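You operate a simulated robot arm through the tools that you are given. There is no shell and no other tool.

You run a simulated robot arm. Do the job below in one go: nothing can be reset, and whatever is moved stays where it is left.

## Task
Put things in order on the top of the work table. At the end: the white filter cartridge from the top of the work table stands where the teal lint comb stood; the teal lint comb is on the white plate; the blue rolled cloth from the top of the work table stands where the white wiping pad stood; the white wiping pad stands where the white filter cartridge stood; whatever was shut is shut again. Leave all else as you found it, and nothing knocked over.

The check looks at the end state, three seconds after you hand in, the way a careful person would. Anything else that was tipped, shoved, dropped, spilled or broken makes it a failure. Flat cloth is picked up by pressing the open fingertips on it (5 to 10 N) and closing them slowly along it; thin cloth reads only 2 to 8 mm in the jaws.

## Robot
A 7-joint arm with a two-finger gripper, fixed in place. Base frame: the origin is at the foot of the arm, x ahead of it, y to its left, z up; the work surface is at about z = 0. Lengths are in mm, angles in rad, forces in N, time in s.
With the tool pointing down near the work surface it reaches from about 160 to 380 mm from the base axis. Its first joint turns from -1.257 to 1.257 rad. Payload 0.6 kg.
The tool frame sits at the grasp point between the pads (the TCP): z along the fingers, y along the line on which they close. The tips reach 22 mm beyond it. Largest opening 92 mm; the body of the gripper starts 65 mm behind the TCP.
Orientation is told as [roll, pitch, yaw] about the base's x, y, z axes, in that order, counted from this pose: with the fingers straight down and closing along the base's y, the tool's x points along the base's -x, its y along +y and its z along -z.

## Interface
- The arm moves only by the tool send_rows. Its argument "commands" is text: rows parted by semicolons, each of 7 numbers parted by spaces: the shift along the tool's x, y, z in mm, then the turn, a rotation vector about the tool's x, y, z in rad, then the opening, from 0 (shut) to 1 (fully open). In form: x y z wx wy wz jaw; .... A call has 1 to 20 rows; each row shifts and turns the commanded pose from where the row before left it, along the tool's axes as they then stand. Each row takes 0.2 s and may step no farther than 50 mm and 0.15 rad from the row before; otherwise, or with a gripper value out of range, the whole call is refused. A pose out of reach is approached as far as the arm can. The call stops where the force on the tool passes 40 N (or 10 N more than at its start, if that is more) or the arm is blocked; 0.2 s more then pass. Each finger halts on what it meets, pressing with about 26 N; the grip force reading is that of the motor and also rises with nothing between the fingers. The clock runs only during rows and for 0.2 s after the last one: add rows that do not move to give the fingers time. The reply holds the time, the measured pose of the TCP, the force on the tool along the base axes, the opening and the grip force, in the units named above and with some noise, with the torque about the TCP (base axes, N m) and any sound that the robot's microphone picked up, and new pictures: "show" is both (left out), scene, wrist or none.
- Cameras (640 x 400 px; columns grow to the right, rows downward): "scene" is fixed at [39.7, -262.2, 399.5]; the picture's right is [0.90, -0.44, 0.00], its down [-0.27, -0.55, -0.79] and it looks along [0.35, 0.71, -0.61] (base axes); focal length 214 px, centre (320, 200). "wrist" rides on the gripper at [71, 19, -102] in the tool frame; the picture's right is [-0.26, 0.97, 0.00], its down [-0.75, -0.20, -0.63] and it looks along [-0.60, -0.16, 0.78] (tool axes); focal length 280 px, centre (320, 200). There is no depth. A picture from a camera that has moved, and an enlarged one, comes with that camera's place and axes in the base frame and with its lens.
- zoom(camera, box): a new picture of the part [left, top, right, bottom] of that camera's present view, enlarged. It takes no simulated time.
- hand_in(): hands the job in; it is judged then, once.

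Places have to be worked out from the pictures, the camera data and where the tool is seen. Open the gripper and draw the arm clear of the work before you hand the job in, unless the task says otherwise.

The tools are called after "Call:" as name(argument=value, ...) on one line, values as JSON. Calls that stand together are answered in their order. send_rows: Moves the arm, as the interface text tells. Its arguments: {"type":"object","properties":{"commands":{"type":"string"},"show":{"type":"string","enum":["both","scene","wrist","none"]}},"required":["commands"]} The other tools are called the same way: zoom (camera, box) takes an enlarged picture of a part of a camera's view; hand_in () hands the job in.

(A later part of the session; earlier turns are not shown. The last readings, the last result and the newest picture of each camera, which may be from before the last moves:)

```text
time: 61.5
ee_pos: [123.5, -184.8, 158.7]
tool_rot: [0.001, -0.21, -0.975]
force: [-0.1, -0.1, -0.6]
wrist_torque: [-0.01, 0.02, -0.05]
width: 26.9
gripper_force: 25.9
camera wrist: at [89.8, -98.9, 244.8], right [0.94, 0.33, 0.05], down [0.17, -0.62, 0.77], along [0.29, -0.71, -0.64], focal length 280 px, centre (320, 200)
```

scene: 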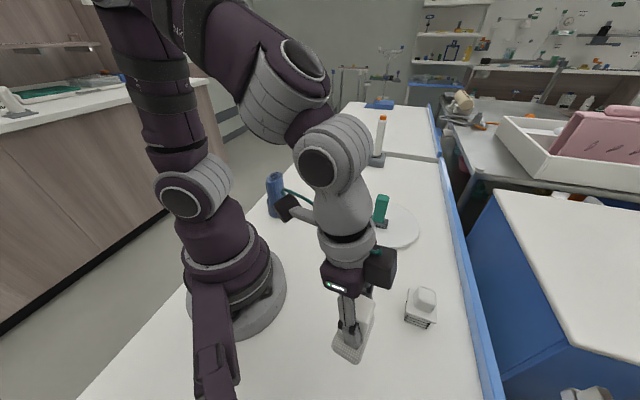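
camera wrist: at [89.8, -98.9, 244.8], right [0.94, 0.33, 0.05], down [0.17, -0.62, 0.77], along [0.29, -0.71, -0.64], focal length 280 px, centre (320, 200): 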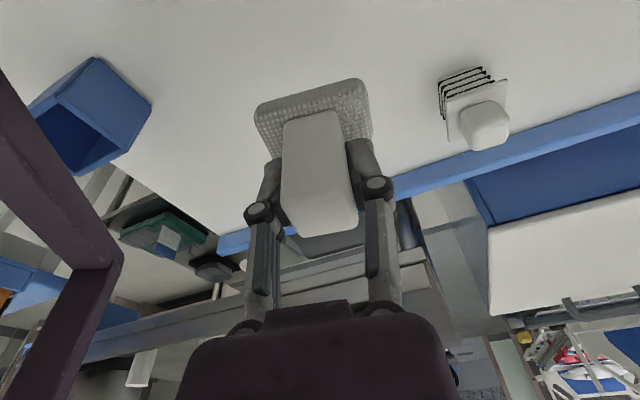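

The pad is held firmly. I'm swinging it around the base axis at constant radius (about 222 mm) toward the left side, 16 rows.

Call:
send_rows(commands="0.8 19.1 -0.17 -0.0178 0 -0.084 0; 0.8 19.1 -0.17 -0.0178 0 -0.084 0; 0.8 19.1 -0.17 -0.0178 0 -0.084 0; 0.8 19.1 -0.17 -0.0178 0 -0.084 0; 0.8 19.1 -0.17 -0.0178 0 -0.084 0; 0.8 19.1 -0.17 -0.0178 0 -0.084 0; 0.8 19.1 -0.17 -0.0178 0 -0.084 0; 0.8 19.1 -0.17 -0.0178 0 -0.084 0; 0.8 19.1 -0.17 -0.0178 0 -0.084 0; 0.8 19.1 -0.17 -0.0178 0 -0.084 0; 0.8 19.1 -0.17 -0.0178 0 -0.084 0; 0.8 19.1 -0.17 -0.0178 0 -0.084 0; 0.8 19.1 -0.17 -0.0178 0 -0.084 0; 0.8 19.1 -0.17 -0.0178 0 -0.084 0; 0.8 19.1 -0.17 -0.0178 0 -0.084 0; 0.8 19.1 -0.17 -0.0178 0 -0.084 0; 0 0 0 0 0 0 0; 0 0 0 0 0 0 0")

```text
time: 65.3
ee_pos: [205.7, 85.9, 160.1]
tool_rot: [0.0, -0.209, 0.397]
force: [-0.4, 0.6, -0.1]
wrist_torque: [-0.02, 0.01, -0.04]
width: 26.8
gripper_force: 26.7
camera wrist: at [115.5, 68.5, 245.8], right [-0.14, 0.99, 0.05], down [0.64, 0.05, 0.77], along [0.76, 0.14, -0.64], focal length 280 px, centre (320, 200)
```

scene: 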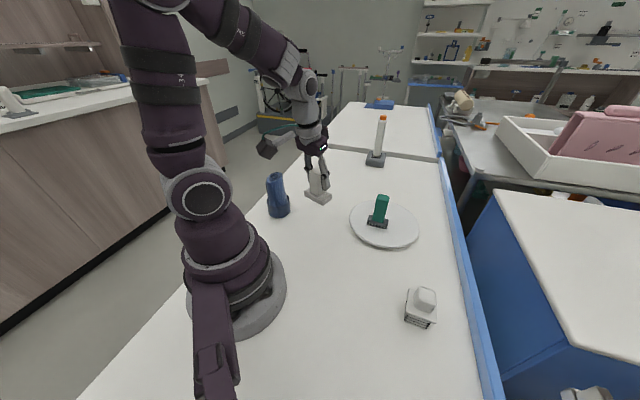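
wrist: 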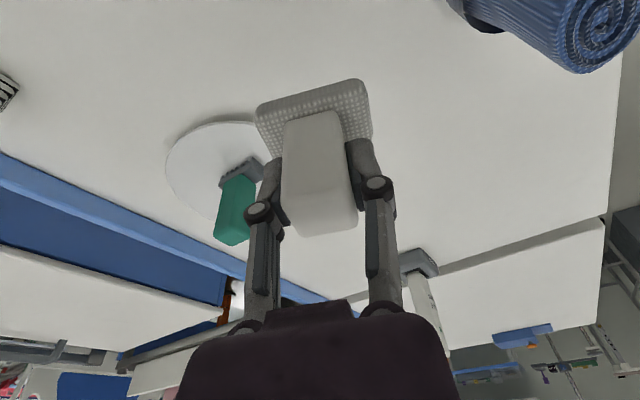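

The arc ended at (205.7, 85.9). Next a straight level move to above the filter's old spot at (252.5, 285.4), staying at z≈160.

Call:
send_rows(commands="-13.08 18.43 2.77 0 0 0 0; -13.08 18.43 2.77 0 0 0 0; -13.08 18.43 2.77 0 0 0 0; -13.08 18.43 2.77 0 0 0 0; -13.08 18.43 2.77 0 0 0 0; -13.08 18.43 2.77 0 0 0 0; -13.08 18.43 2.77 0 0 0 0; -13.08 18.43 2.77 0 0 0 0; -6.54 9.21 1.38 0 0 0 0; -6.54 9.21 1.38 0 0 0 0; 0 0 0 0 0 0 0; 0 0 0 0 0 0 0")

```text
time: 67.9
ee_pos: [250.8, 285.9, 160.5]
tool_rot: [0.0, -0.208, 0.395]
force: [-0.2, -0.1, -0.9]
wrist_torque: [0.02, -0.02, 0.03]
width: 26.8
gripper_force: 26.2
camera wrist: at [161.3, 268.4, 245.9], right [-0.14, 0.99, 0.05], down [0.64, 0.05, 0.77], along [0.76, 0.14, -0.64], focal length 280 px, centre (320, 200)
```

scene: 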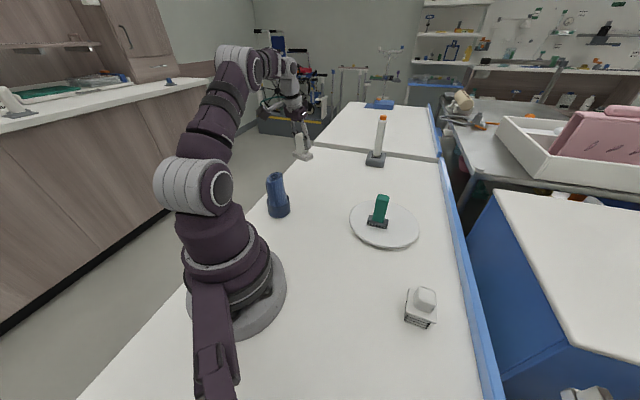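
wrist: 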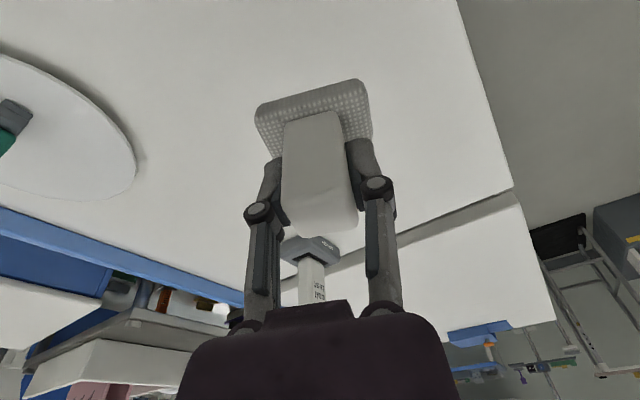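

Right above the target, with forces near zero. Descending vertically to about z=62.

Call:
send_rows(commands="2.3 0 10.8 0 0 0 0; 2.58 0 12.22 0 0 0 0; 2.58 0 12.22 0 0 0 0; 2.58 0 12.22 0 0 0 0; 2.58 0 12.22 0 0 0 0; 2.58 0 12.22 0 0 0 0; 2.58 0 12.22 0 0 0 0; 2.58 0 12.22 0 0 0 0; 0 0 0 0 0 0 0; 0 0 0 0 0 0 0")

Call:
zoom(camera="scene", box=[250, 120, 340, 220])

```text
time: 70.1
ee_pos: [251.7, 286.7, 60.5]
tool_rot: [-0.001, -0.208, 0.397]
force: [0.2, -0.5, -1.1]
wrist_torque: [0.01, -0.02, -0.01]
width: 26.9
gripper_force: 26.0
camera wrist: at [161.0, 268.6, 146.3], right [-0.14, 0.99, 0.05], down [0.64, 0.05, 0.77], along [0.76, 0.14, -0.64], focal length 280 px, centre (320, 200)
```

scene: 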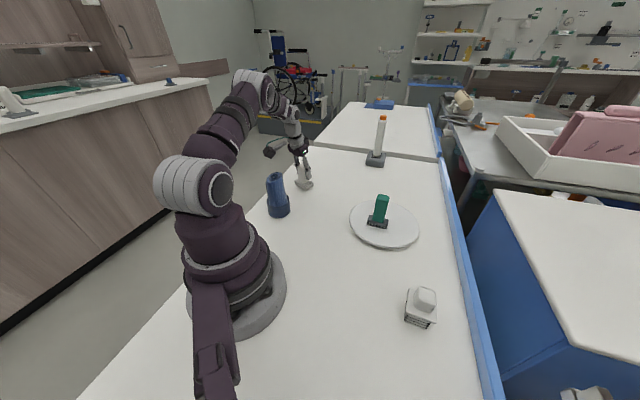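
wrist: 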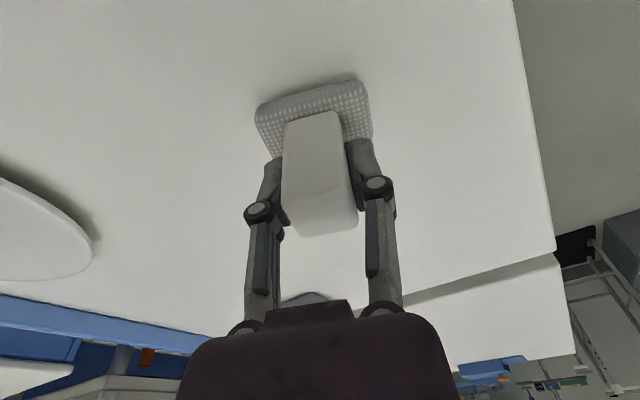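

```text
4.00 times, centred on (295, 170) of scene
camera zoom: at [39.7, -262.2, 399.5], right [0.9, -0.44, 0.0], down [-0.27, -0.55, -0.79], along [0.35, 0.71, -0.61], focal length 858 px, centre (420, 320)
```

zoom: 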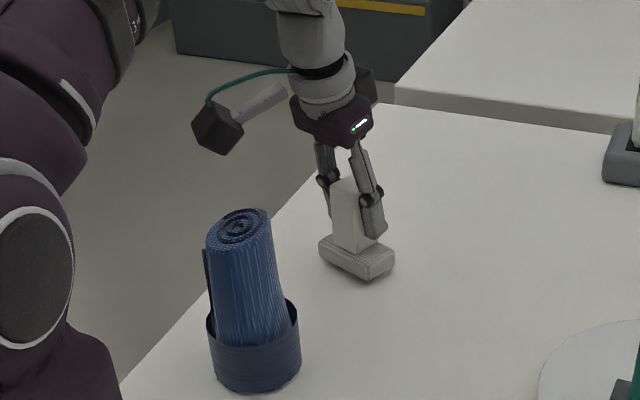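

The pad hovers about 6 mm above the table and is clear of the cloth. Creeping down now.

Call:
send_rows(commands="0.41 0 1.96 0 0 0 0; 0.41 0 1.96 0 0 0 0; 0 0 0 0 0 0 0; 0.1 0 0.5 0 0 0 0; 0.1 0 0.5 0 0 0 0; 0 0 0 0 0 0 0", show="none")

```text
time: 71.5
ee_pos: [251.0, 285.3, 56.7]
tool_rot: [0.0, -0.207, 0.397]
force: [0.1, -0.4, -0.6]
wrist_torque: [0.0, -0.02, 0.02]
width: 27.3
gripper_force: 26.4
```

No contact yet at z≈56. I'll continue in half-millimetre steps.

Call:
send_rows(commands="0.1 0 0.5 0 0 0 0; 0.1 0 0.5 0 0 0 0; 0 0 0 0 0 0 0", show="none")

```text
time: 72.3
ee_pos: [252.2, 286.7, 54.8]
tool_rot: [-0.001, -0.208, 0.395]
force: [0.1, -0.5, -1.3]
wrist_torque: [0.02, 0.03, 0.02]
width: 26.9
gripper_force: 25.7
```

Still free; two more half-millimetre steps.

Call:
send_rows(commands="0.1 0 0.5 0 0 0 0; 0.1 0 0.5 0 0 0 0; 0 0 0 0 0 0 0", show="none")

```text
time: 73.1
ee_pos: [252.1, 285.1, 53.6]
tool_rot: [0.0, -0.209, 0.397]
force: [-6.4, -3.7, 13.4]
wrist_torque: [-0.13, 0.19, -0.01]
width: 26.9
gripper_force: 26.2
```

Contact at 13 N, mostly flat. I'll release gently.

Call:
send_rows(commands="0.05 0 0.2 0 0 0 0; 0 0 0 0 0 0 0.15; 0 0 0 0 0 0 0.26; 0 0 0 0 0 0 0.3; 0 0 0 0 0 0 0.35; 0 0 0 0 0 0 0.42; 0 0 0 0 0 0 0.5; 0 0 0 0 0 0 0.55; 0 0 0 0 0 0 0.55")

Call:
zoom(camera="scene", box=[250, 120, 340, 220])

Call:
zoom(camera="wrist", box=[220, 50, 420, 250])

```text
time: 75.1
ee_pos: [251.6, 285.4, 53.8]
tool_rot: [0.0, -0.207, 0.398]
force: [0.9, -0.1, 0.1]
wrist_torque: [0.01, -0.03, -0.01]
width: 50.5
gripper_force: 0.1
camera wrist: at [161.5, 268.0, 139.5], right [-0.14, 0.99, 0.05], down [0.64, 0.05, 0.77], along [0.76, 0.14, -0.64], focal length 280 px, centre (320, 200)
```

scene: 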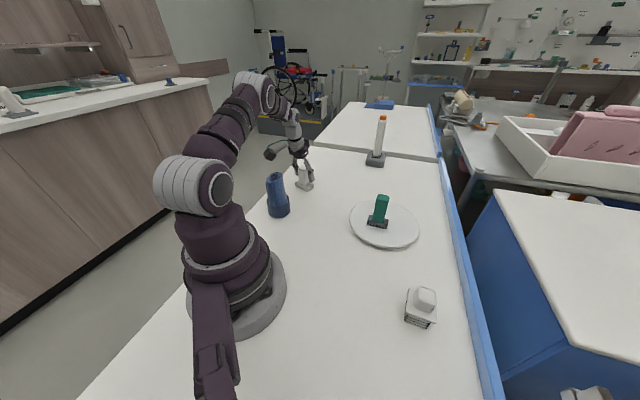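
wrist: 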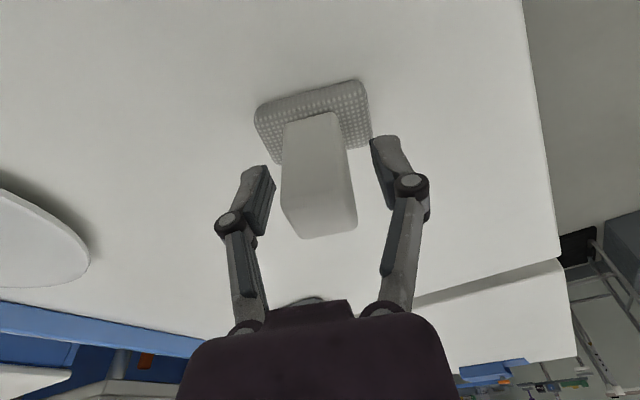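

```text
4.00 times, centred on (295, 170) of scene
camera zoom: at [39.7, -262.2, 399.5], right [0.9, -0.44, 0.0], down [-0.27, -0.55, -0.79], along [0.35, 0.71, -0.61], focal length 858 px, centre (420, 320)
```

zoom: 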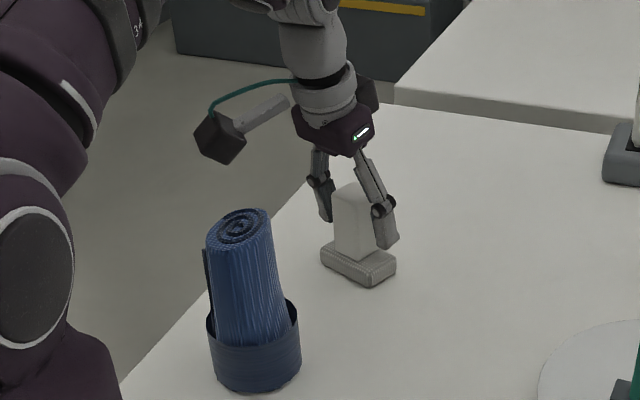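

```text
2.00 times, centred on (320, 150) of wrist
camera zoom: at [161.5, 268.0, 139.5], right [-0.14, 0.99, 0.05], down [0.64, 0.05, 0.77], along [0.76, 0.14, -0.64], focal length 561 px, centre (320, 300)
```

zoom: 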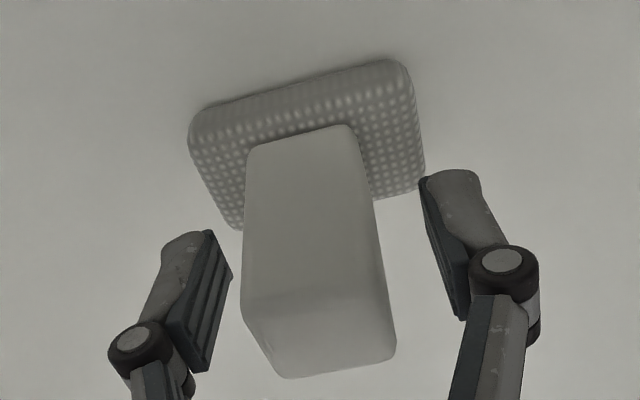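

The pad stands flat on the filter's old spot. I'm rising vertically clear of its handle, then moving back and up over the blue cloth.

Call:
send_rows(commands="-0.8 0 -3.9 0 0 0 0.55; -2 0 -9.8 0 0 0 0.55; -3.7 0 -17.6 0 0 0 0.6; -3.7 0 -17.6 0 0 0 0.8; -3.7 0 -17.6 0 0 0 1; -3.7 0 -17.6 0 0 0 1; -3.7 0 -17.6 0 0 0 1; -3.7 0 -17.6 0 0 0 1; 18.5 -5.03 -11.57 0 0 0 1; 18.5 -5.03 -11.57 0 0 0 1; 18.5 -5.03 -11.57 0 0 0 1; 18.5 -5.03 -11.57 0 0 0 1; 18.5 -5.03 -11.57 0 0 0 1; 18.5 -5.03 -11.57 0 0 0 1; 0 0 0 0 0 0 1; 0 0 0 0 0 0 1")

Call:
zoom(camera="scene", box=[250, 140, 340, 220])

```text
time: 78.5
ee_pos: [148.2, 209.3, 222.5]
tool_rot: [-0.001, -0.207, 0.394]
force: [0.8, 0.6, -0.5]
wrist_torque: [-0.01, 0.01, 0.01]
width: 91.9
gripper_force: 0.1
camera wrist: at [58.6, 191.9, 308.7], right [-0.14, 0.99, 0.05], down [0.64, 0.05, 0.77], along [0.76, 0.14, -0.64], focal length 280 px, centre (320, 200)
```

scene: 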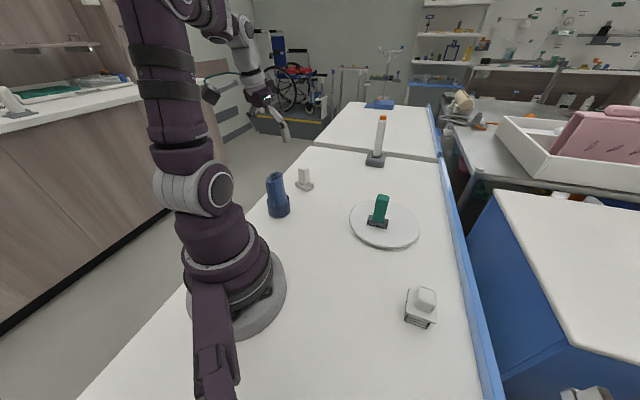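
wrist: 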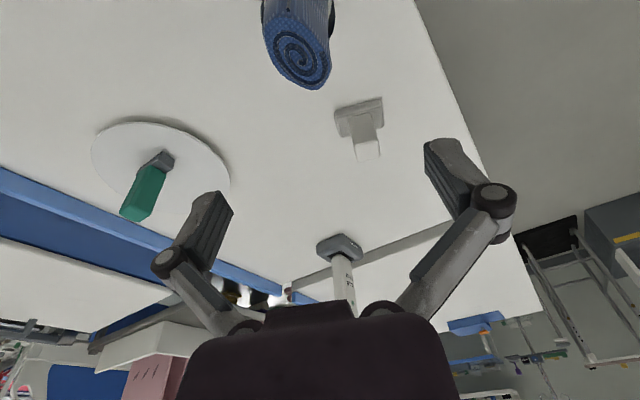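

```text
5.00 times, centred on (295, 180) of scene
camera zoom: at [39.7, -262.2, 399.5], right [0.9, -0.44, 0.0], down [-0.27, -0.55, -0.79], along [0.35, 0.71, -0.61], focal length 1072 px, centre (445, 300)
```

zoom: 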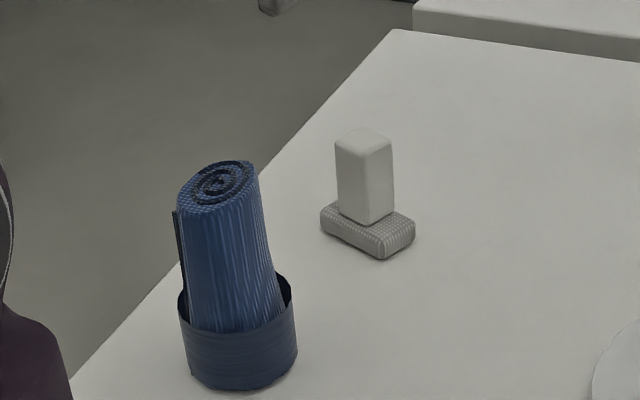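

The pad is standing nicely. I'll now bring the tool back to vertical and examine the cloth roll from above.

Call:
send_rows(commands="0 0 0 0 0.07 0 1; 0 0 0 0 0.07 0 1; 0 0 0 0 0.067 0 1; 0 0 0 0 0 0 1; 0 0 0 0 0 0 1")

Call:
zoom(camera="wrist", box=[230, 0, 390, 160])

```text
time: 79.7
ee_pos: [148.2, 210.2, 220.6]
tool_rot: [0.0, -0.002, 0.396]
force: [1.0, -0.5, 0.3]
wrist_torque: [-0.02, -0.01, 0.01]
width: 92.3
gripper_force: 0.0
camera wrist: at [77.0, 199.8, 324.0], right [-0.13, 0.99, 0.0], down [0.77, 0.1, 0.63], along [0.62, 0.08, -0.78], focal length 280 px, centre (320, 200)
```

scene: 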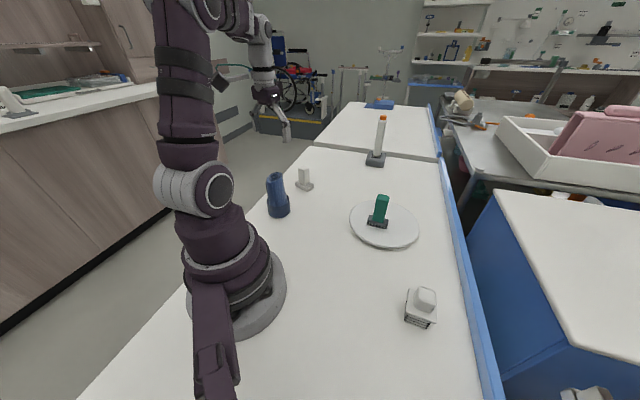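
wrist: 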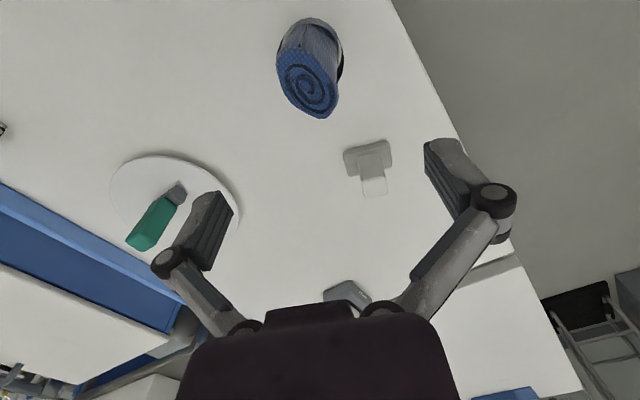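

```text
2.50 times, centred on (310, 80) of wrist
camera zoom: at [77.0, 199.8, 324.0], right [-0.13, 0.99, 0.0], down [0.77, 0.1, 0.63], along [0.62, 0.08, -0.78], focal length 701 px, centre (345, 500)
```

zoom: 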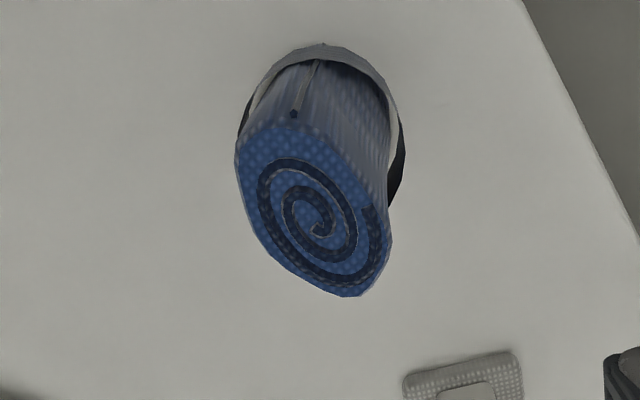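

The roll is about 45–48 mm across at (136.5, 200.5), top near z=120, and its loose edge faces away from the finger contact sides at this yaw. I'll centre over it and descend to z≈150 to check.

Call:
send_rows(commands="3.63 -1.11 10 0 0 0 1; 3.63 -1.11 20 0 0 0 1; 3.63 -1.11 20 0 0 0 1; 3.63 -1.11 20 0 0 0 1; 0 0 0 0 0 0 1; 0 0 0 0 0 0 1")

Call:
zoom(camera="wrist", box=[210, 30, 430, 190])

Call:
zoom(camera="scene", box=[230, 110, 340, 230])

```text
time: 81.1
ee_pos: [138.2, 200.2, 151.7]
tool_rot: [0.001, -0.004, 0.394]
force: [-0.1, 0.3, 0.3]
wrist_torque: [0.02, 0.05, -0.01]
width: 92.0
gripper_force: 0.1
camera wrist: at [65.2, 189.9, 255.0], right [-0.13, 0.99, 0.0], down [0.77, 0.1, 0.63], along [0.62, 0.08, -0.78], focal length 280 px, centre (320, 200)
```

scene: 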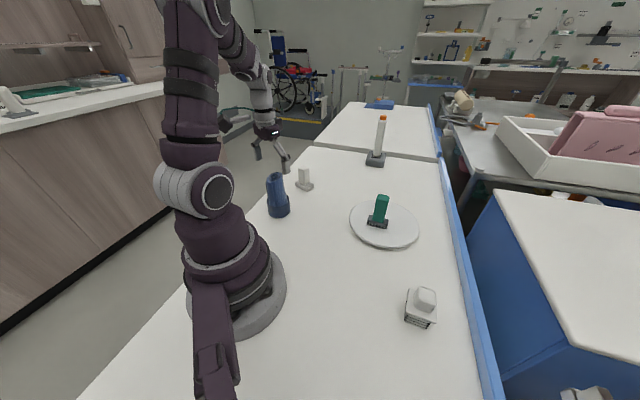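
wrist: 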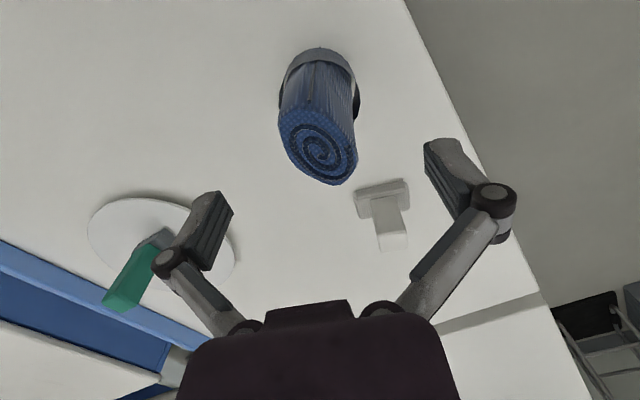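

```text
2.50 times, centred on (320, 110) of wrist
camera zoom: at [65.2, 189.9, 255.0], right [-0.13, 0.99, 0.0], down [0.77, 0.1, 0.63], along [0.62, 0.08, -0.78], focal length 701 px, centre (320, 425)
```

zoom: 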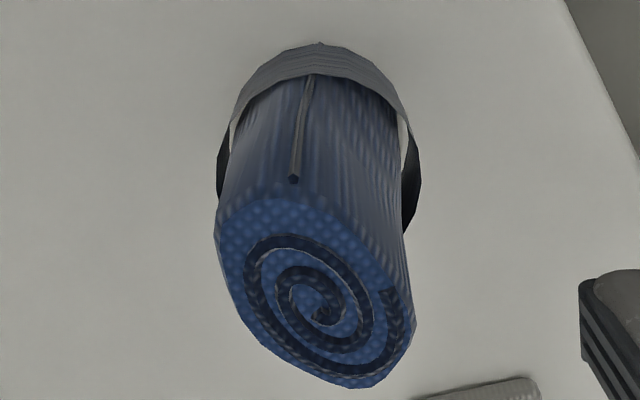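

```text
3.33 times, centred on (285, 170) of scene
camera zoom: at [39.7, -262.2, 399.5], right [0.9, -0.44, 0.0], down [-0.27, -0.55, -0.79], along [0.35, 0.71, -0.61], focal length 715 px, centre (437, 300)
```

zoom: 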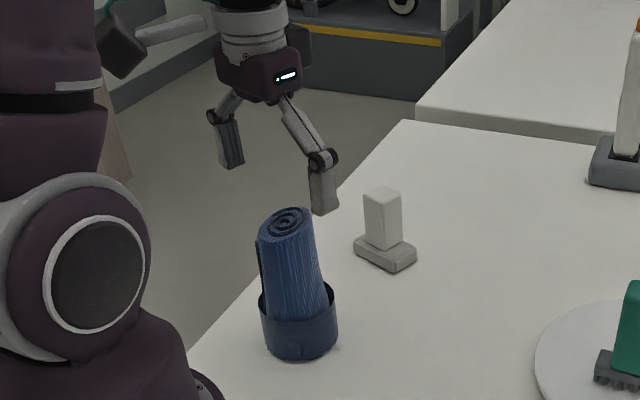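

The roll is centred within about 2 mm. I'll apply that small correction and descend to TCP z≈93, tips at about 71, above the cup, then close gradually.

Call:
send_rows(commands="1 -0.5 12 0 0 0 1; 1 -0.5 14 0 0 0 1; 0 0 14 0 0 0 1; 0 0 12 0 0 0 1; 0 0 6 0 0 0 1; 0 0 0 0 0 0 0.85; 0 0 0 0 0 0 0.7; 0 0 0 0 0 0 0.6; 0 0 0 0 0 0 0.6")

Call:
zoom(camera="wrist", box=[210, 60, 430, 260])

Call:
zoom(camera="scene", box=[230, 110, 340, 230])

```text
time: 83.1
ee_pos: [137.0, 199.4, 92.9]
tool_rot: [0.001, -0.004, 0.397]
force: [-0.1, -0.1, -0.2]
wrist_torque: [0.01, -0.02, -0.02]
width: 55.2
gripper_force: 0.0
camera wrist: at [64.5, 188.8, 195.3], right [-0.13, 0.99, 0.0], down [0.77, 0.1, 0.63], along [0.62, 0.08, -0.78], focal length 280 px, centre (320, 200)
```

scene: 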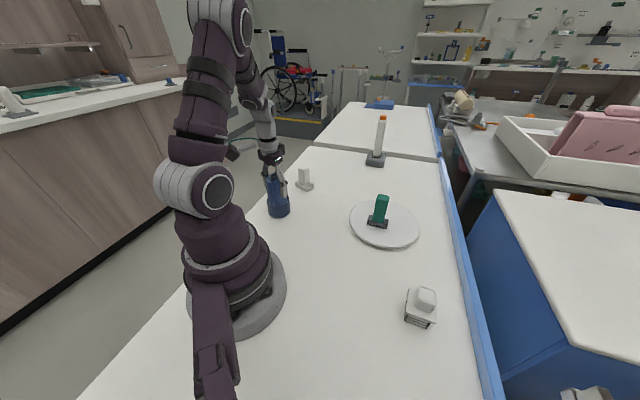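
wrist: 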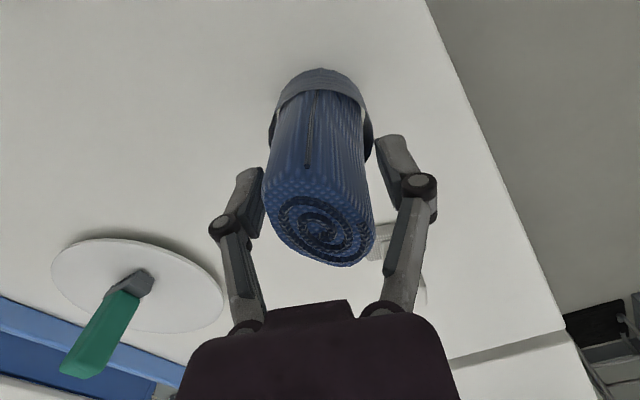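

```text
2.00 times, centred on (320, 160) of wrist
camera zoom: at [64.5, 188.8, 195.3], right [-0.13, 0.99, 0.0], down [0.77, 0.1, 0.63], along [0.62, 0.08, -0.78], focal length 561 px, centre (320, 280)
```

zoom: 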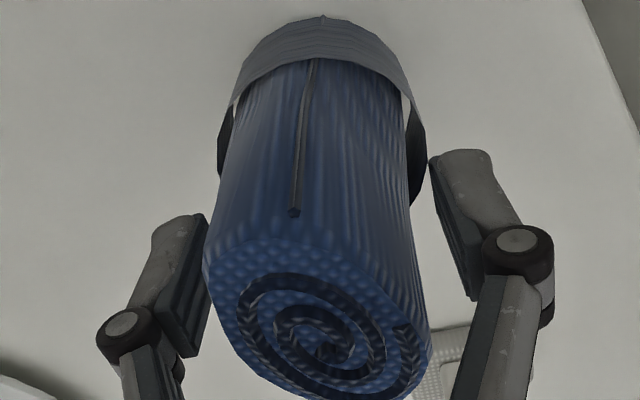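

```text
3.33 times, centred on (285, 170) of scene
camera zoom: at [39.7, -262.2, 399.5], right [0.9, -0.44, 0.0], down [-0.27, -0.55, -0.79], along [0.35, 0.71, -0.61], focal length 715 px, centre (437, 300)
```

zoom: 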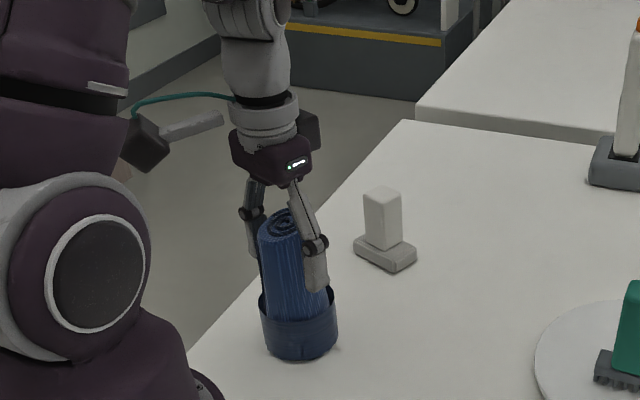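

Both fingers straddle the roll evenly and sit above the cup. Closing gently on the roll.

Call:
send_rows(commands="0 0 0 0 0 0 0.55; 0 0 0 0 0 0 0.51; 0 0 0 0 0 0 0.48; 0 0 0 0 0 0 0.45; 0 0 0 0 0 0 0.42; 0 0 0 0 0 0 0.38; 0 0 0 0 0 0 0.3; 0 0 0 0 0 0 0.2; 0 0 0 0 0 0 0.2")

Call:
zoom(camera="wrist", box=[210, 60, 430, 260])

```text
time: 85.1
ee_pos: [136.7, 199.7, 92.6]
tool_rot: [-0.002, -0.001, 0.396]
force: [-0.1, 0.3, 9.8]
wrist_torque: [0.04, 0.03, 0.12]
width: 40.5
gripper_force: 26.2
camera wrist: at [64.5, 188.9, 195.3], right [-0.13, 0.99, 0.0], down [0.77, 0.1, 0.63], along [0.62, 0.08, -0.78], focal length 280 px, centre (320, 200)
```

scene: 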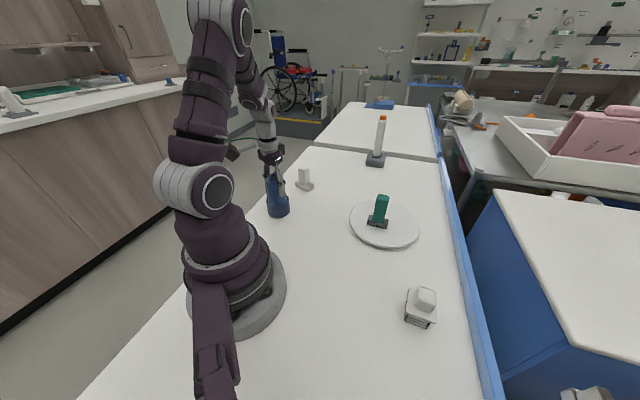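
wrist: 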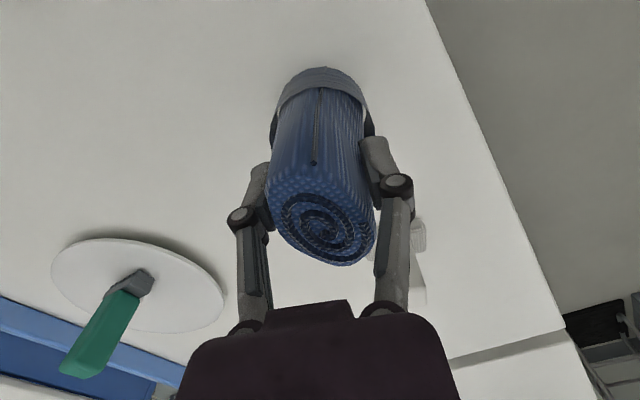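

```text
2.00 times, centred on (320, 160) of wrist
camera zoom: at [64.5, 188.9, 195.3], right [-0.13, 0.99, 0.0], down [0.77, 0.1, 0.63], along [0.62, 0.08, -0.78], focal length 561 px, centre (320, 280)
```

zoom: 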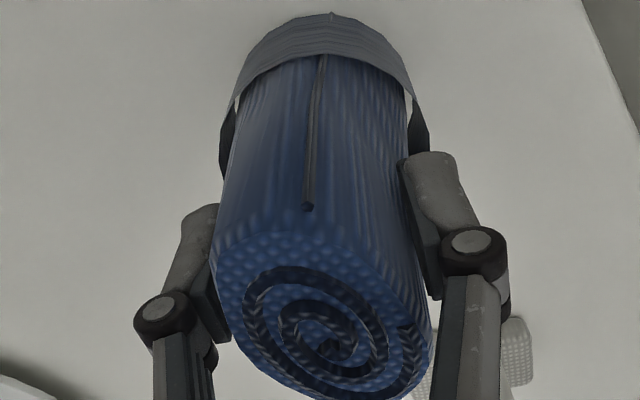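

Gripped at 40.5 mm. I'll lift a few millimetres slowly and check whether the cup comes along with the roll.

Call:
send_rows(commands="0 0 -1 0 0 0 0.2; 0 0 -2 0 0 0 0.2; 0 0 -4 0 0 0 0.2; 0 0 -6 0 0 0 0.2; 0 0 -7 0 0 0 0.2; 0 0 0 0 0 0 0.2; 0 0 0 0 0 0 0.2")

Call:
zoom(camera="scene", box=[240, 120, 330, 230])

Call:
zoom(camera="wrist", box=[210, 40, 430, 260])

```text
time: 86.7
ee_pos: [136.7, 199.1, 113.3]
tool_rot: [-0.001, -0.002, 0.396]
force: [-0.1, 0.9, -1.3]
wrist_torque: [0.01, -0.03, 0.0]
width: 37.7
gripper_force: 26.0
camera wrist: at [64.4, 189.3, 215.5], right [-0.13, 0.99, 0.0], down [0.77, 0.1, 0.63], along [0.62, 0.08, -0.78], focal length 280 px, centre (320, 200)
```

scene: 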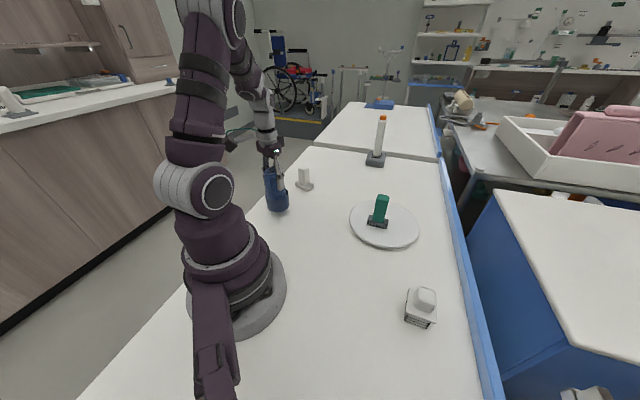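
wrist: 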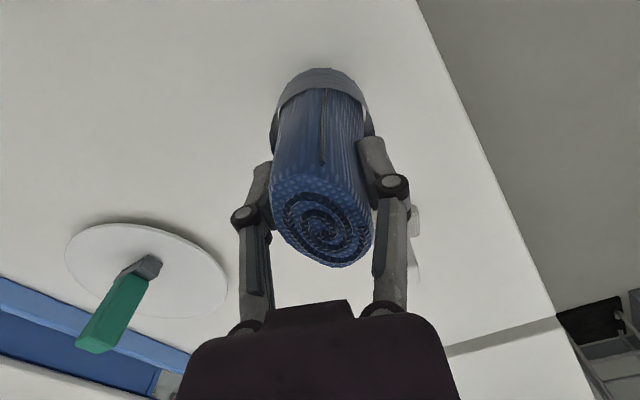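

```text
3.64 times, centred on (285, 175) of scene
camera zoom: at [39.7, -262.2, 399.5], right [0.9, -0.44, 0.0], down [-0.27, -0.55, -0.79], along [0.35, 0.71, -0.61], focal length 780 px, centre (447, 291)
```

zoom: 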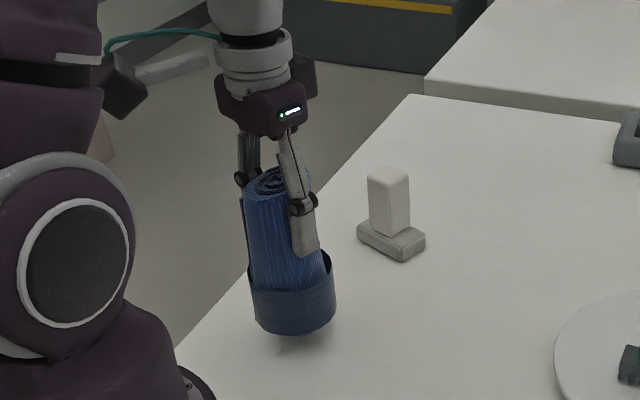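

```text
1.82 times, centred on (320, 150) of wrist
camera zoom: at [64.4, 189.3, 215.5], right [-0.13, 0.99, 0.0], down [0.77, 0.1, 0.63], along [0.62, 0.08, -0.78], focal length 510 px, centre (320, 291)
```

zoom: 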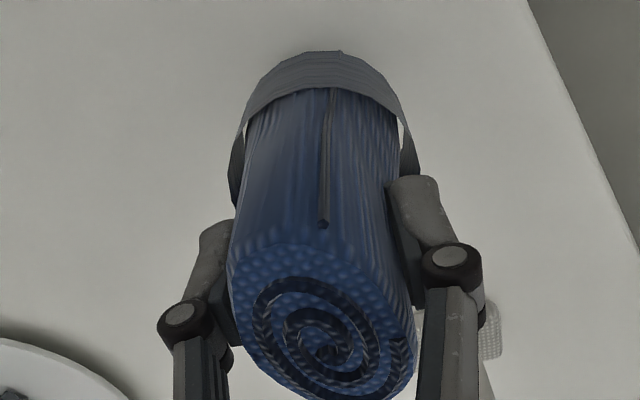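

The cup is part of the cloth object and it hangs vertical. I'll lift to z≈220, then swing along an arc toward the pad's old spot.

Call:
send_rows(commands="0 0 -12 0 0 0 0.2; 0 0 -19 0 0 0 0.2; 0 0 -19 0 0 0 0.2; 0 0 -19 0 0 0 0.2; 0 0 -19 0 0 0 0.2; 0 0 -19 0 0 0 0.2; 0 0 0 0 0 0 0.2; -11.72 -20.21 0 0 0 0.0967 0.2; -11.72 -20.21 0 0 0 0.0967 0.2; -11.72 -20.21 0 0 0 0.0967 0.2; 0 0 0 0 0 0 0.2")

```text
time: 89.1
ee_pos: [188.1, 151.8, 217.8]
tool_rot: [-0.001, -0.002, 0.106]
force: [-0.8, -0.2, -0.2]
wrist_torque: [0.0, 0.02, -0.03]
width: 37.0
gripper_force: 26.2
camera wrist: at [116.4, 163.0, 321.3], right [0.16, 0.99, 0.0], down [0.77, -0.12, 0.63], along [0.62, -0.1, -0.78], focal length 280 px, centre (320, 200)
```

scene: 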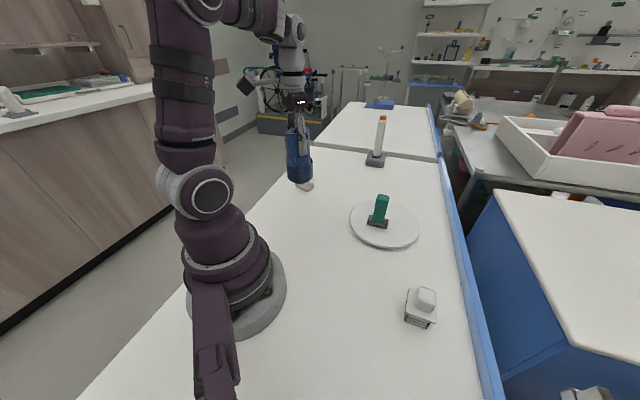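
wrist: 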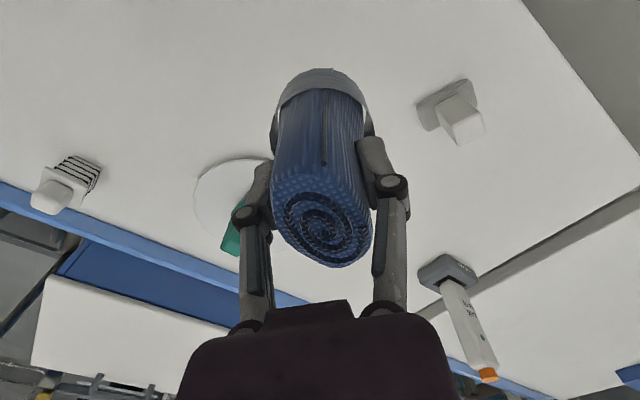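

The hold is steady and the arc radius is right. Continuing the arc for the remaining 17 rows.

Call:
send_rows(commands="-11.72 -20.21 0 0 0 0.0967 0.2; -11.72 -20.21 0 0 0 0.0967 0.2; -11.72 -20.21 0 0 0 0.0967 0.2; -11.72 -20.21 0 0 0 0.0967 0.2; -11.72 -20.21 0 0 0 0.0967 0.2; -11.72 -20.21 0 0 0 0.0967 0.2; -11.72 -20.21 0 0 0 0.0967 0.2; -11.72 -20.21 0 0 0 0.0967 0.2; -11.72 -20.21 0 0 0 0.0967 0.2; -11.72 -20.21 0 0 0 0.0967 0.2; -11.72 -20.21 0 0 0 0.0967 0.2; -11.72 -20.21 0 0 0 0.0967 0.2; -11.72 -20.21 0 0 0 0.0967 0.2; -11.72 -20.21 0 0 0 0.0967 0.2; -11.72 -20.21 0 0 0 0.0967 0.2; -11.72 -20.21 0 0 0 0.0967 0.2; -11.72 -20.21 0 0 0 0.0967 0.2; 0 0 0 0 0 0 0.2; 0 0 0 0 0 0 0.2")

```text
time: 93.1
ee_pos: [138.1, -199.6, 220.0]
tool_rot: [0.002, 0.0, -1.538]
force: [-0.8, -0.6, -0.3]
wrist_torque: [-0.02, 0.01, -0.03]
width: 36.1
gripper_force: 25.9
camera wrist: at [155.0, -129.2, 323.2], right [0.97, -0.23, 0.0], down [-0.18, -0.76, 0.62], along [-0.14, -0.61, -0.78], focal length 280 px, centre (320, 200)
```

scene: 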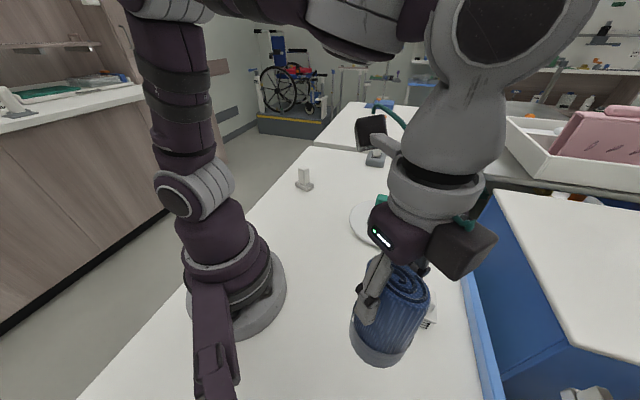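
wrist: 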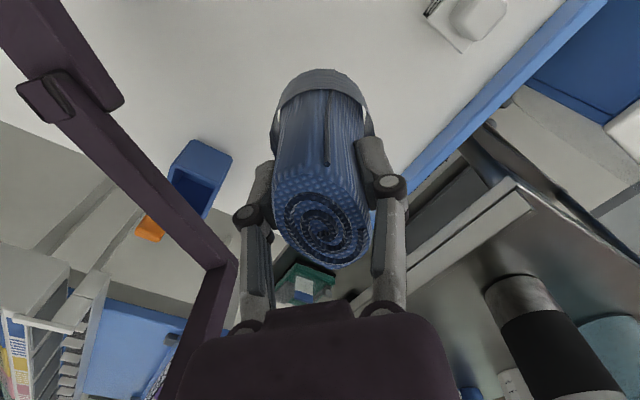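

At (138, −200) with a steady hold. I'll shift to the pad's original centre (126.8, −183) and lower to z≈100, leaving about 7 mm under the cup.

Call:
send_rows(commands="5.65 -3.58 0 0 0 0 0.2; 5.65 -3.58 0 0 0 0 0.2; 5.65 -3.58 0 0 0 0 0.2; 0 0 15 0 0 0 0.2; 0 0 18 0 0 0 0.2; 0 0 18 0 0 0 0.2; 0 0 18 0 0 0 0.2; 0 0 18 0 0 0 0.2; 0 0 18 0 0 0 0.2; 0 0 13 0 0 0 0.2; 0 0 0 0 0 0 0.2; 0 0 0 0 0 0 0.2")

Call:
zoom(camera="scene", box=[290, 240, 450, 400])

```text
time: 95.7
ee_pos: [125.2, -182.4, 99.1]
tool_rot: [0.003, -0.001, -1.538]
force: [-0.3, 0.3, -2.4]
wrist_torque: [0.03, 0.0, -0.04]
width: 35.8
gripper_force: 25.9
camera wrist: at [142.8, -111.2, 203.3], right [0.97, -0.23, 0.0], down [-0.18, -0.76, 0.62], along [-0.14, -0.61, -0.78], focal length 280 px, centre (320, 200)
```

scene: 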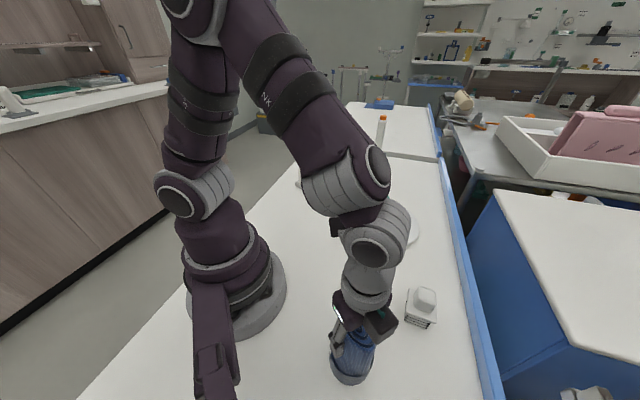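
wrist: 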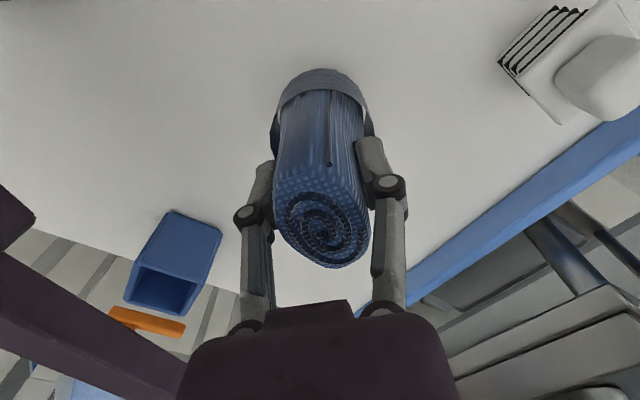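

```text
2.50 times, centred on (370, 320) of scene
camera zoom: at [39.7, -262.2, 399.5], right [0.9, -0.44, 0.0], down [-0.27, -0.55, -0.79], along [0.35, 0.71, -0.61], focal length 536 px, centre (195, -100)
```

zoom: 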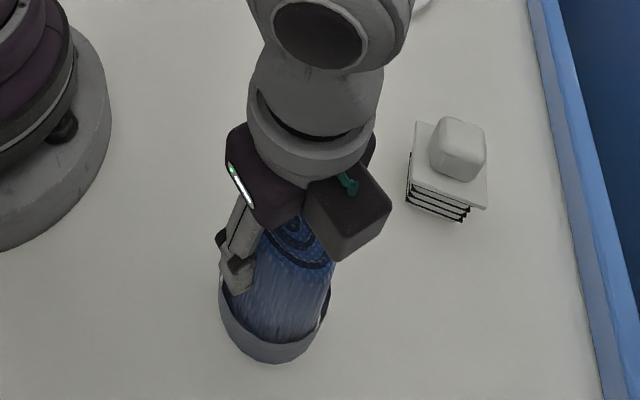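

About 6 mm remain below the cup. Creeping down.

Call:
send_rows(commands="0 0 2 0 0 0 0.2; 0 0 2 0 0 0 0.2; 0 0 0 0 0 0 0.2; 0 0 0.5 0 0 0 0.2; 0 0 0.5 0 0 0 0.2; 0 0 0 0 0 0 0.2", show="none")

```text
time: 97.1
ee_pos: [125.8, -181.8, 95.7]
tool_rot: [0.002, 0.001, -1.537]
force: [0.3, 0.4, -0.7]
wrist_torque: [0.01, 0.07, -0.01]
width: 35.1
gripper_force: 25.6
```

Not in contact yet at about z=95. Continuing in half-millimetre steps.

Call:
send_rows(commands="0 0 0.5 0 0 0 0.2; 0 0 0.5 0 0 0 0.2; 0 0 0.5 0 0 0 0.2; 0 0 0 0 0 0 0.2", show="none")

```text
time: 98.1
ee_pos: [125.4, -181.2, 95.5]
tool_rot: [0.003, 0.0, -1.537]
force: [0.0, -0.1, -1.2]
wrist_torque: [-0.02, -0.01, -0.02]
width: 35.0
gripper_force: 25.9
```

Still free. A few more small steps.

Call:
send_rows(commands="0 0 0.5 0 0 0 0.2; 0 0 0.5 0 0 0 0.2; 0 0 0 0 0 0 0.2", show="none")

Call:
zoom(camera="scene", box=[310, 300, 400, 400])

```text
time: 98.9
ee_pos: [124.9, -180.9, 93.1]
tool_rot: [0.0, -0.001, -1.536]
force: [-0.4, -0.4, -2.5]
wrist_torque: [0.02, -0.03, 0.0]
width: 34.7
gripper_force: 25.7
```

```text
4.00 times, centred on (355, 350) of scene
camera zoom: at [39.7, -262.2, 399.5], right [0.9, -0.44, 0.0], down [-0.27, -0.55, -0.79], along [0.35, 0.71, -0.61], focal length 858 px, centre (180, -400)
```

zoom: 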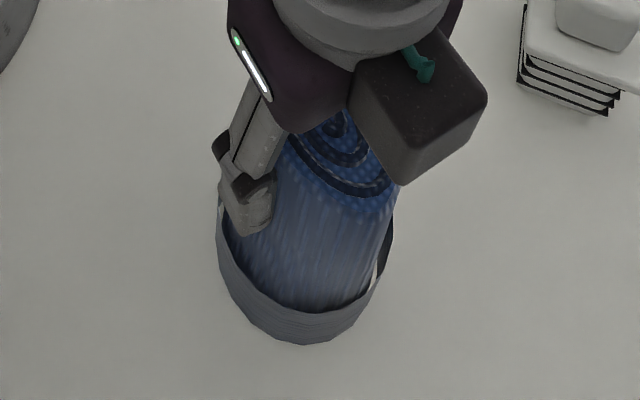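

Still no contact force; lowering further in half-millimetre steps.

Call:
send_rows(commands="0 0 0.5 0 0 0 0.2; 0 0 0.5 0 0 0 0.2; 0 0 0 0 0 0 0.2", show="none")

```text
time: 99.7
ee_pos: [126.4, -181.7, 92.9]
tool_rot: [0.001, -0.001, -1.534]
force: [-1.1, 6.2, 27.8]
wrist_torque: [0.13, -0.01, 0.1]
width: 34.9
gripper_force: 26.2
```

The cup has touched the table (28 N). I'll ease up slightly and open slowly.

Call:
send_rows(commands="0 0 -0.4 0 0 0 0.2; 0 0 0 0 0 0 0.3; 0 0 0 0 0 0 0.37; 0 0 0 0 0 0 0.4; 0 0 0 0 0 0 0.43; 0 0 0 0 0 0 0.46; 0 0 0 0 0 0 0.5; 0 0 0 0 0 0 0.55; 0 0 0 0 0 0 0.62; 0 0 0 0 0 0 0.7; 0 0 0 0 0 0 0.7")

Call:
zoom(camera="scene", box=[310, 300, 400, 400])

Call:
zoom(camera="wrist", box=[210, 40, 430, 280])

```text
time: 102.1
ee_pos: [127.3, -181.8, 92.2]
tool_rot: [0.002, -0.001, -1.539]
force: [-0.3, -0.3, -0.5]
wrist_torque: [-0.03, 0.02, 0.02]
width: 64.1
gripper_force: 0.0
camera wrist: at [143.8, -110.4, 196.0], right [0.97, -0.23, 0.0], down [-0.18, -0.76, 0.62], along [-0.14, -0.61, -0.78], focal length 280 px, centre (320, 200)
```

scene: 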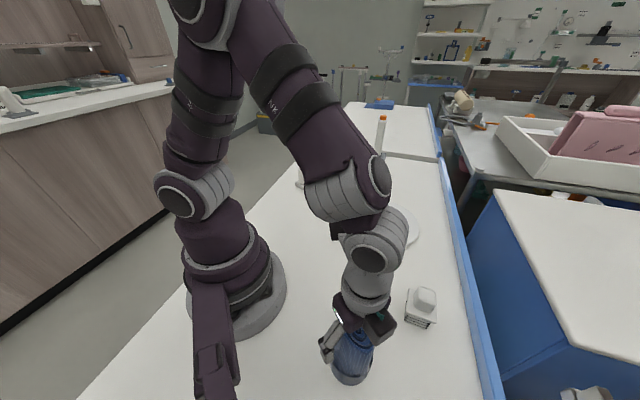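
wrist: 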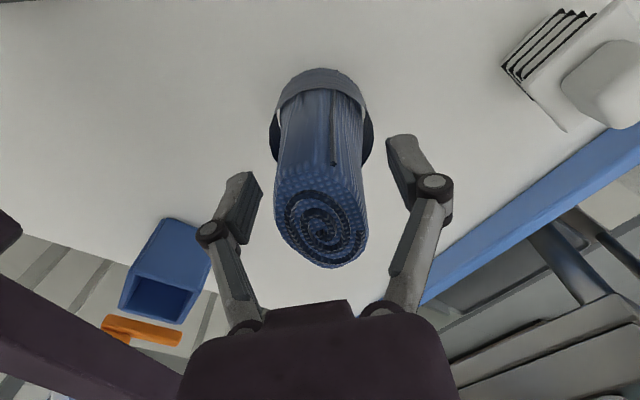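

```text
4.00 times, centred on (355, 350) of scene
camera zoom: at [39.7, -262.2, 399.5], right [0.9, -0.44, 0.0], down [-0.27, -0.55, -0.79], along [0.35, 0.71, -0.61], focal length 858 px, centre (180, -400)
```

zoom: 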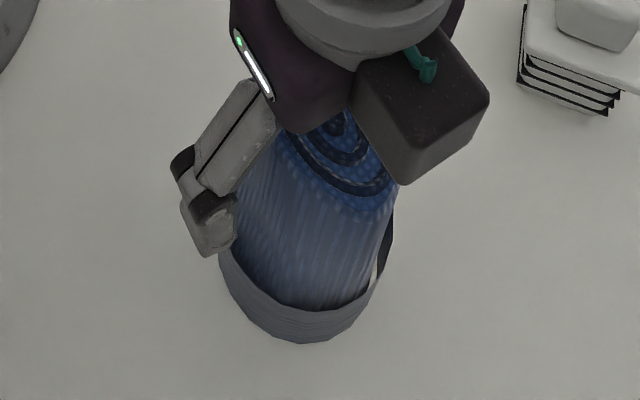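

```text
1.67 times, centred on (320, 160) of wrist
camera zoom: at [143.8, -110.4, 196.0], right [0.97, -0.23, 0.0], down [-0.18, -0.76, 0.62], along [-0.14, -0.61, -0.78], focal length 467 px, centre (320, 267)
```

zoom: 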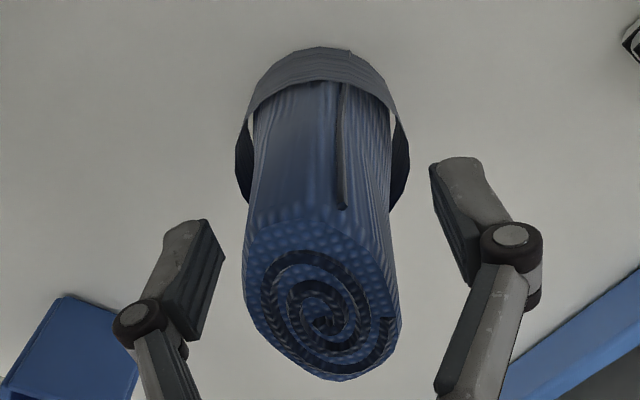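

The roll stands freely. I'm rising straight up with the jaws opening, keeping clear of everything.

Call:
send_rows(commands="0 0 -4 0 0 0 0.7; 0 0 -10 0 0 0 0.75; 0 0 -18 0 0 0 0.8; 0 0 -20 0 0 0 0.9; 0 0 -20 0 0 0 1; 0 0 -20 0 0 0 1; 0 0 -20 0 0 0 1; 0 0 -20 0 0 0 1; 0 0 -20 0 0 0 1; 0 0 0 0 0 0 1; 0 0 0 0 0 0 1")

Call:
zoom(camera="wrist", box=[200, 0, 480, 200])

Call:
zoom(camera="scene", box=[280, 230, 460, 400])

```text
time: 104.5
ee_pos: [128.0, -181.6, 247.0]
tool_rot: [0.001, -0.001, -1.536]
force: [-0.4, 0.2, -0.4]
wrist_torque: [0.01, 0.01, -0.04]
width: 92.1
gripper_force: 0.1
camera wrist: at [144.4, -111.0, 349.5], right [0.97, -0.23, 0.0], down [-0.18, -0.76, 0.62], along [-0.14, -0.61, -0.78], focal length 280 px, centre (320, 200)
```

scene: 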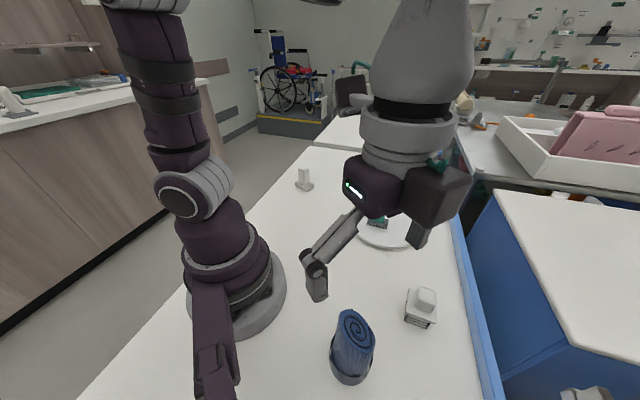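
wrist: 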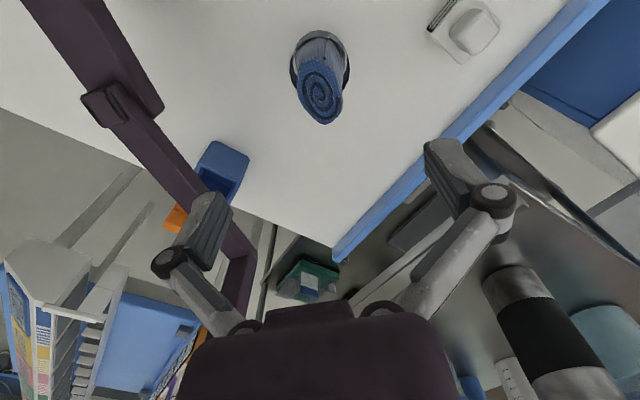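

```text
2.00 times, centred on (340, 100) of wrist
camera zoom: at [144.4, -111.0, 349.5], right [0.97, -0.23, 0.0], down [-0.18, -0.76, 0.62], along [-0.14, -0.61, -0.78], focal length 561 px, centre (280, 400)
```

zoom: 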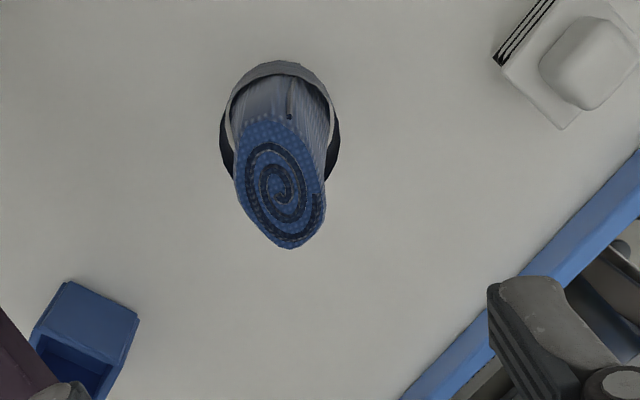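

```text
2.35 times, centred on (370, 315) of scene
camera zoom: at [39.7, -262.2, 399.5], right [0.9, -0.44, 0.0], down [-0.27, -0.55, -0.79], along [0.35, 0.71, -0.61], focal length 505 px, centre (202, -71)
```

zoom: 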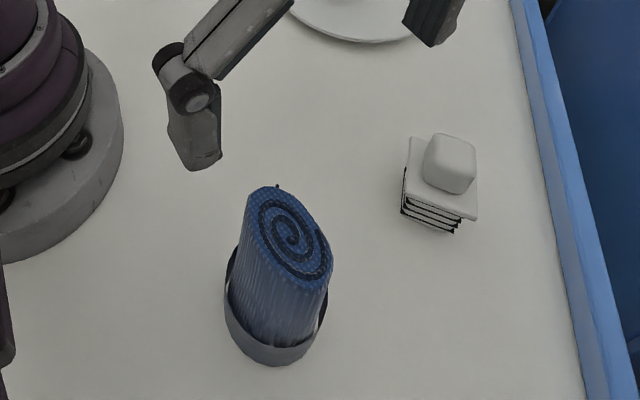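

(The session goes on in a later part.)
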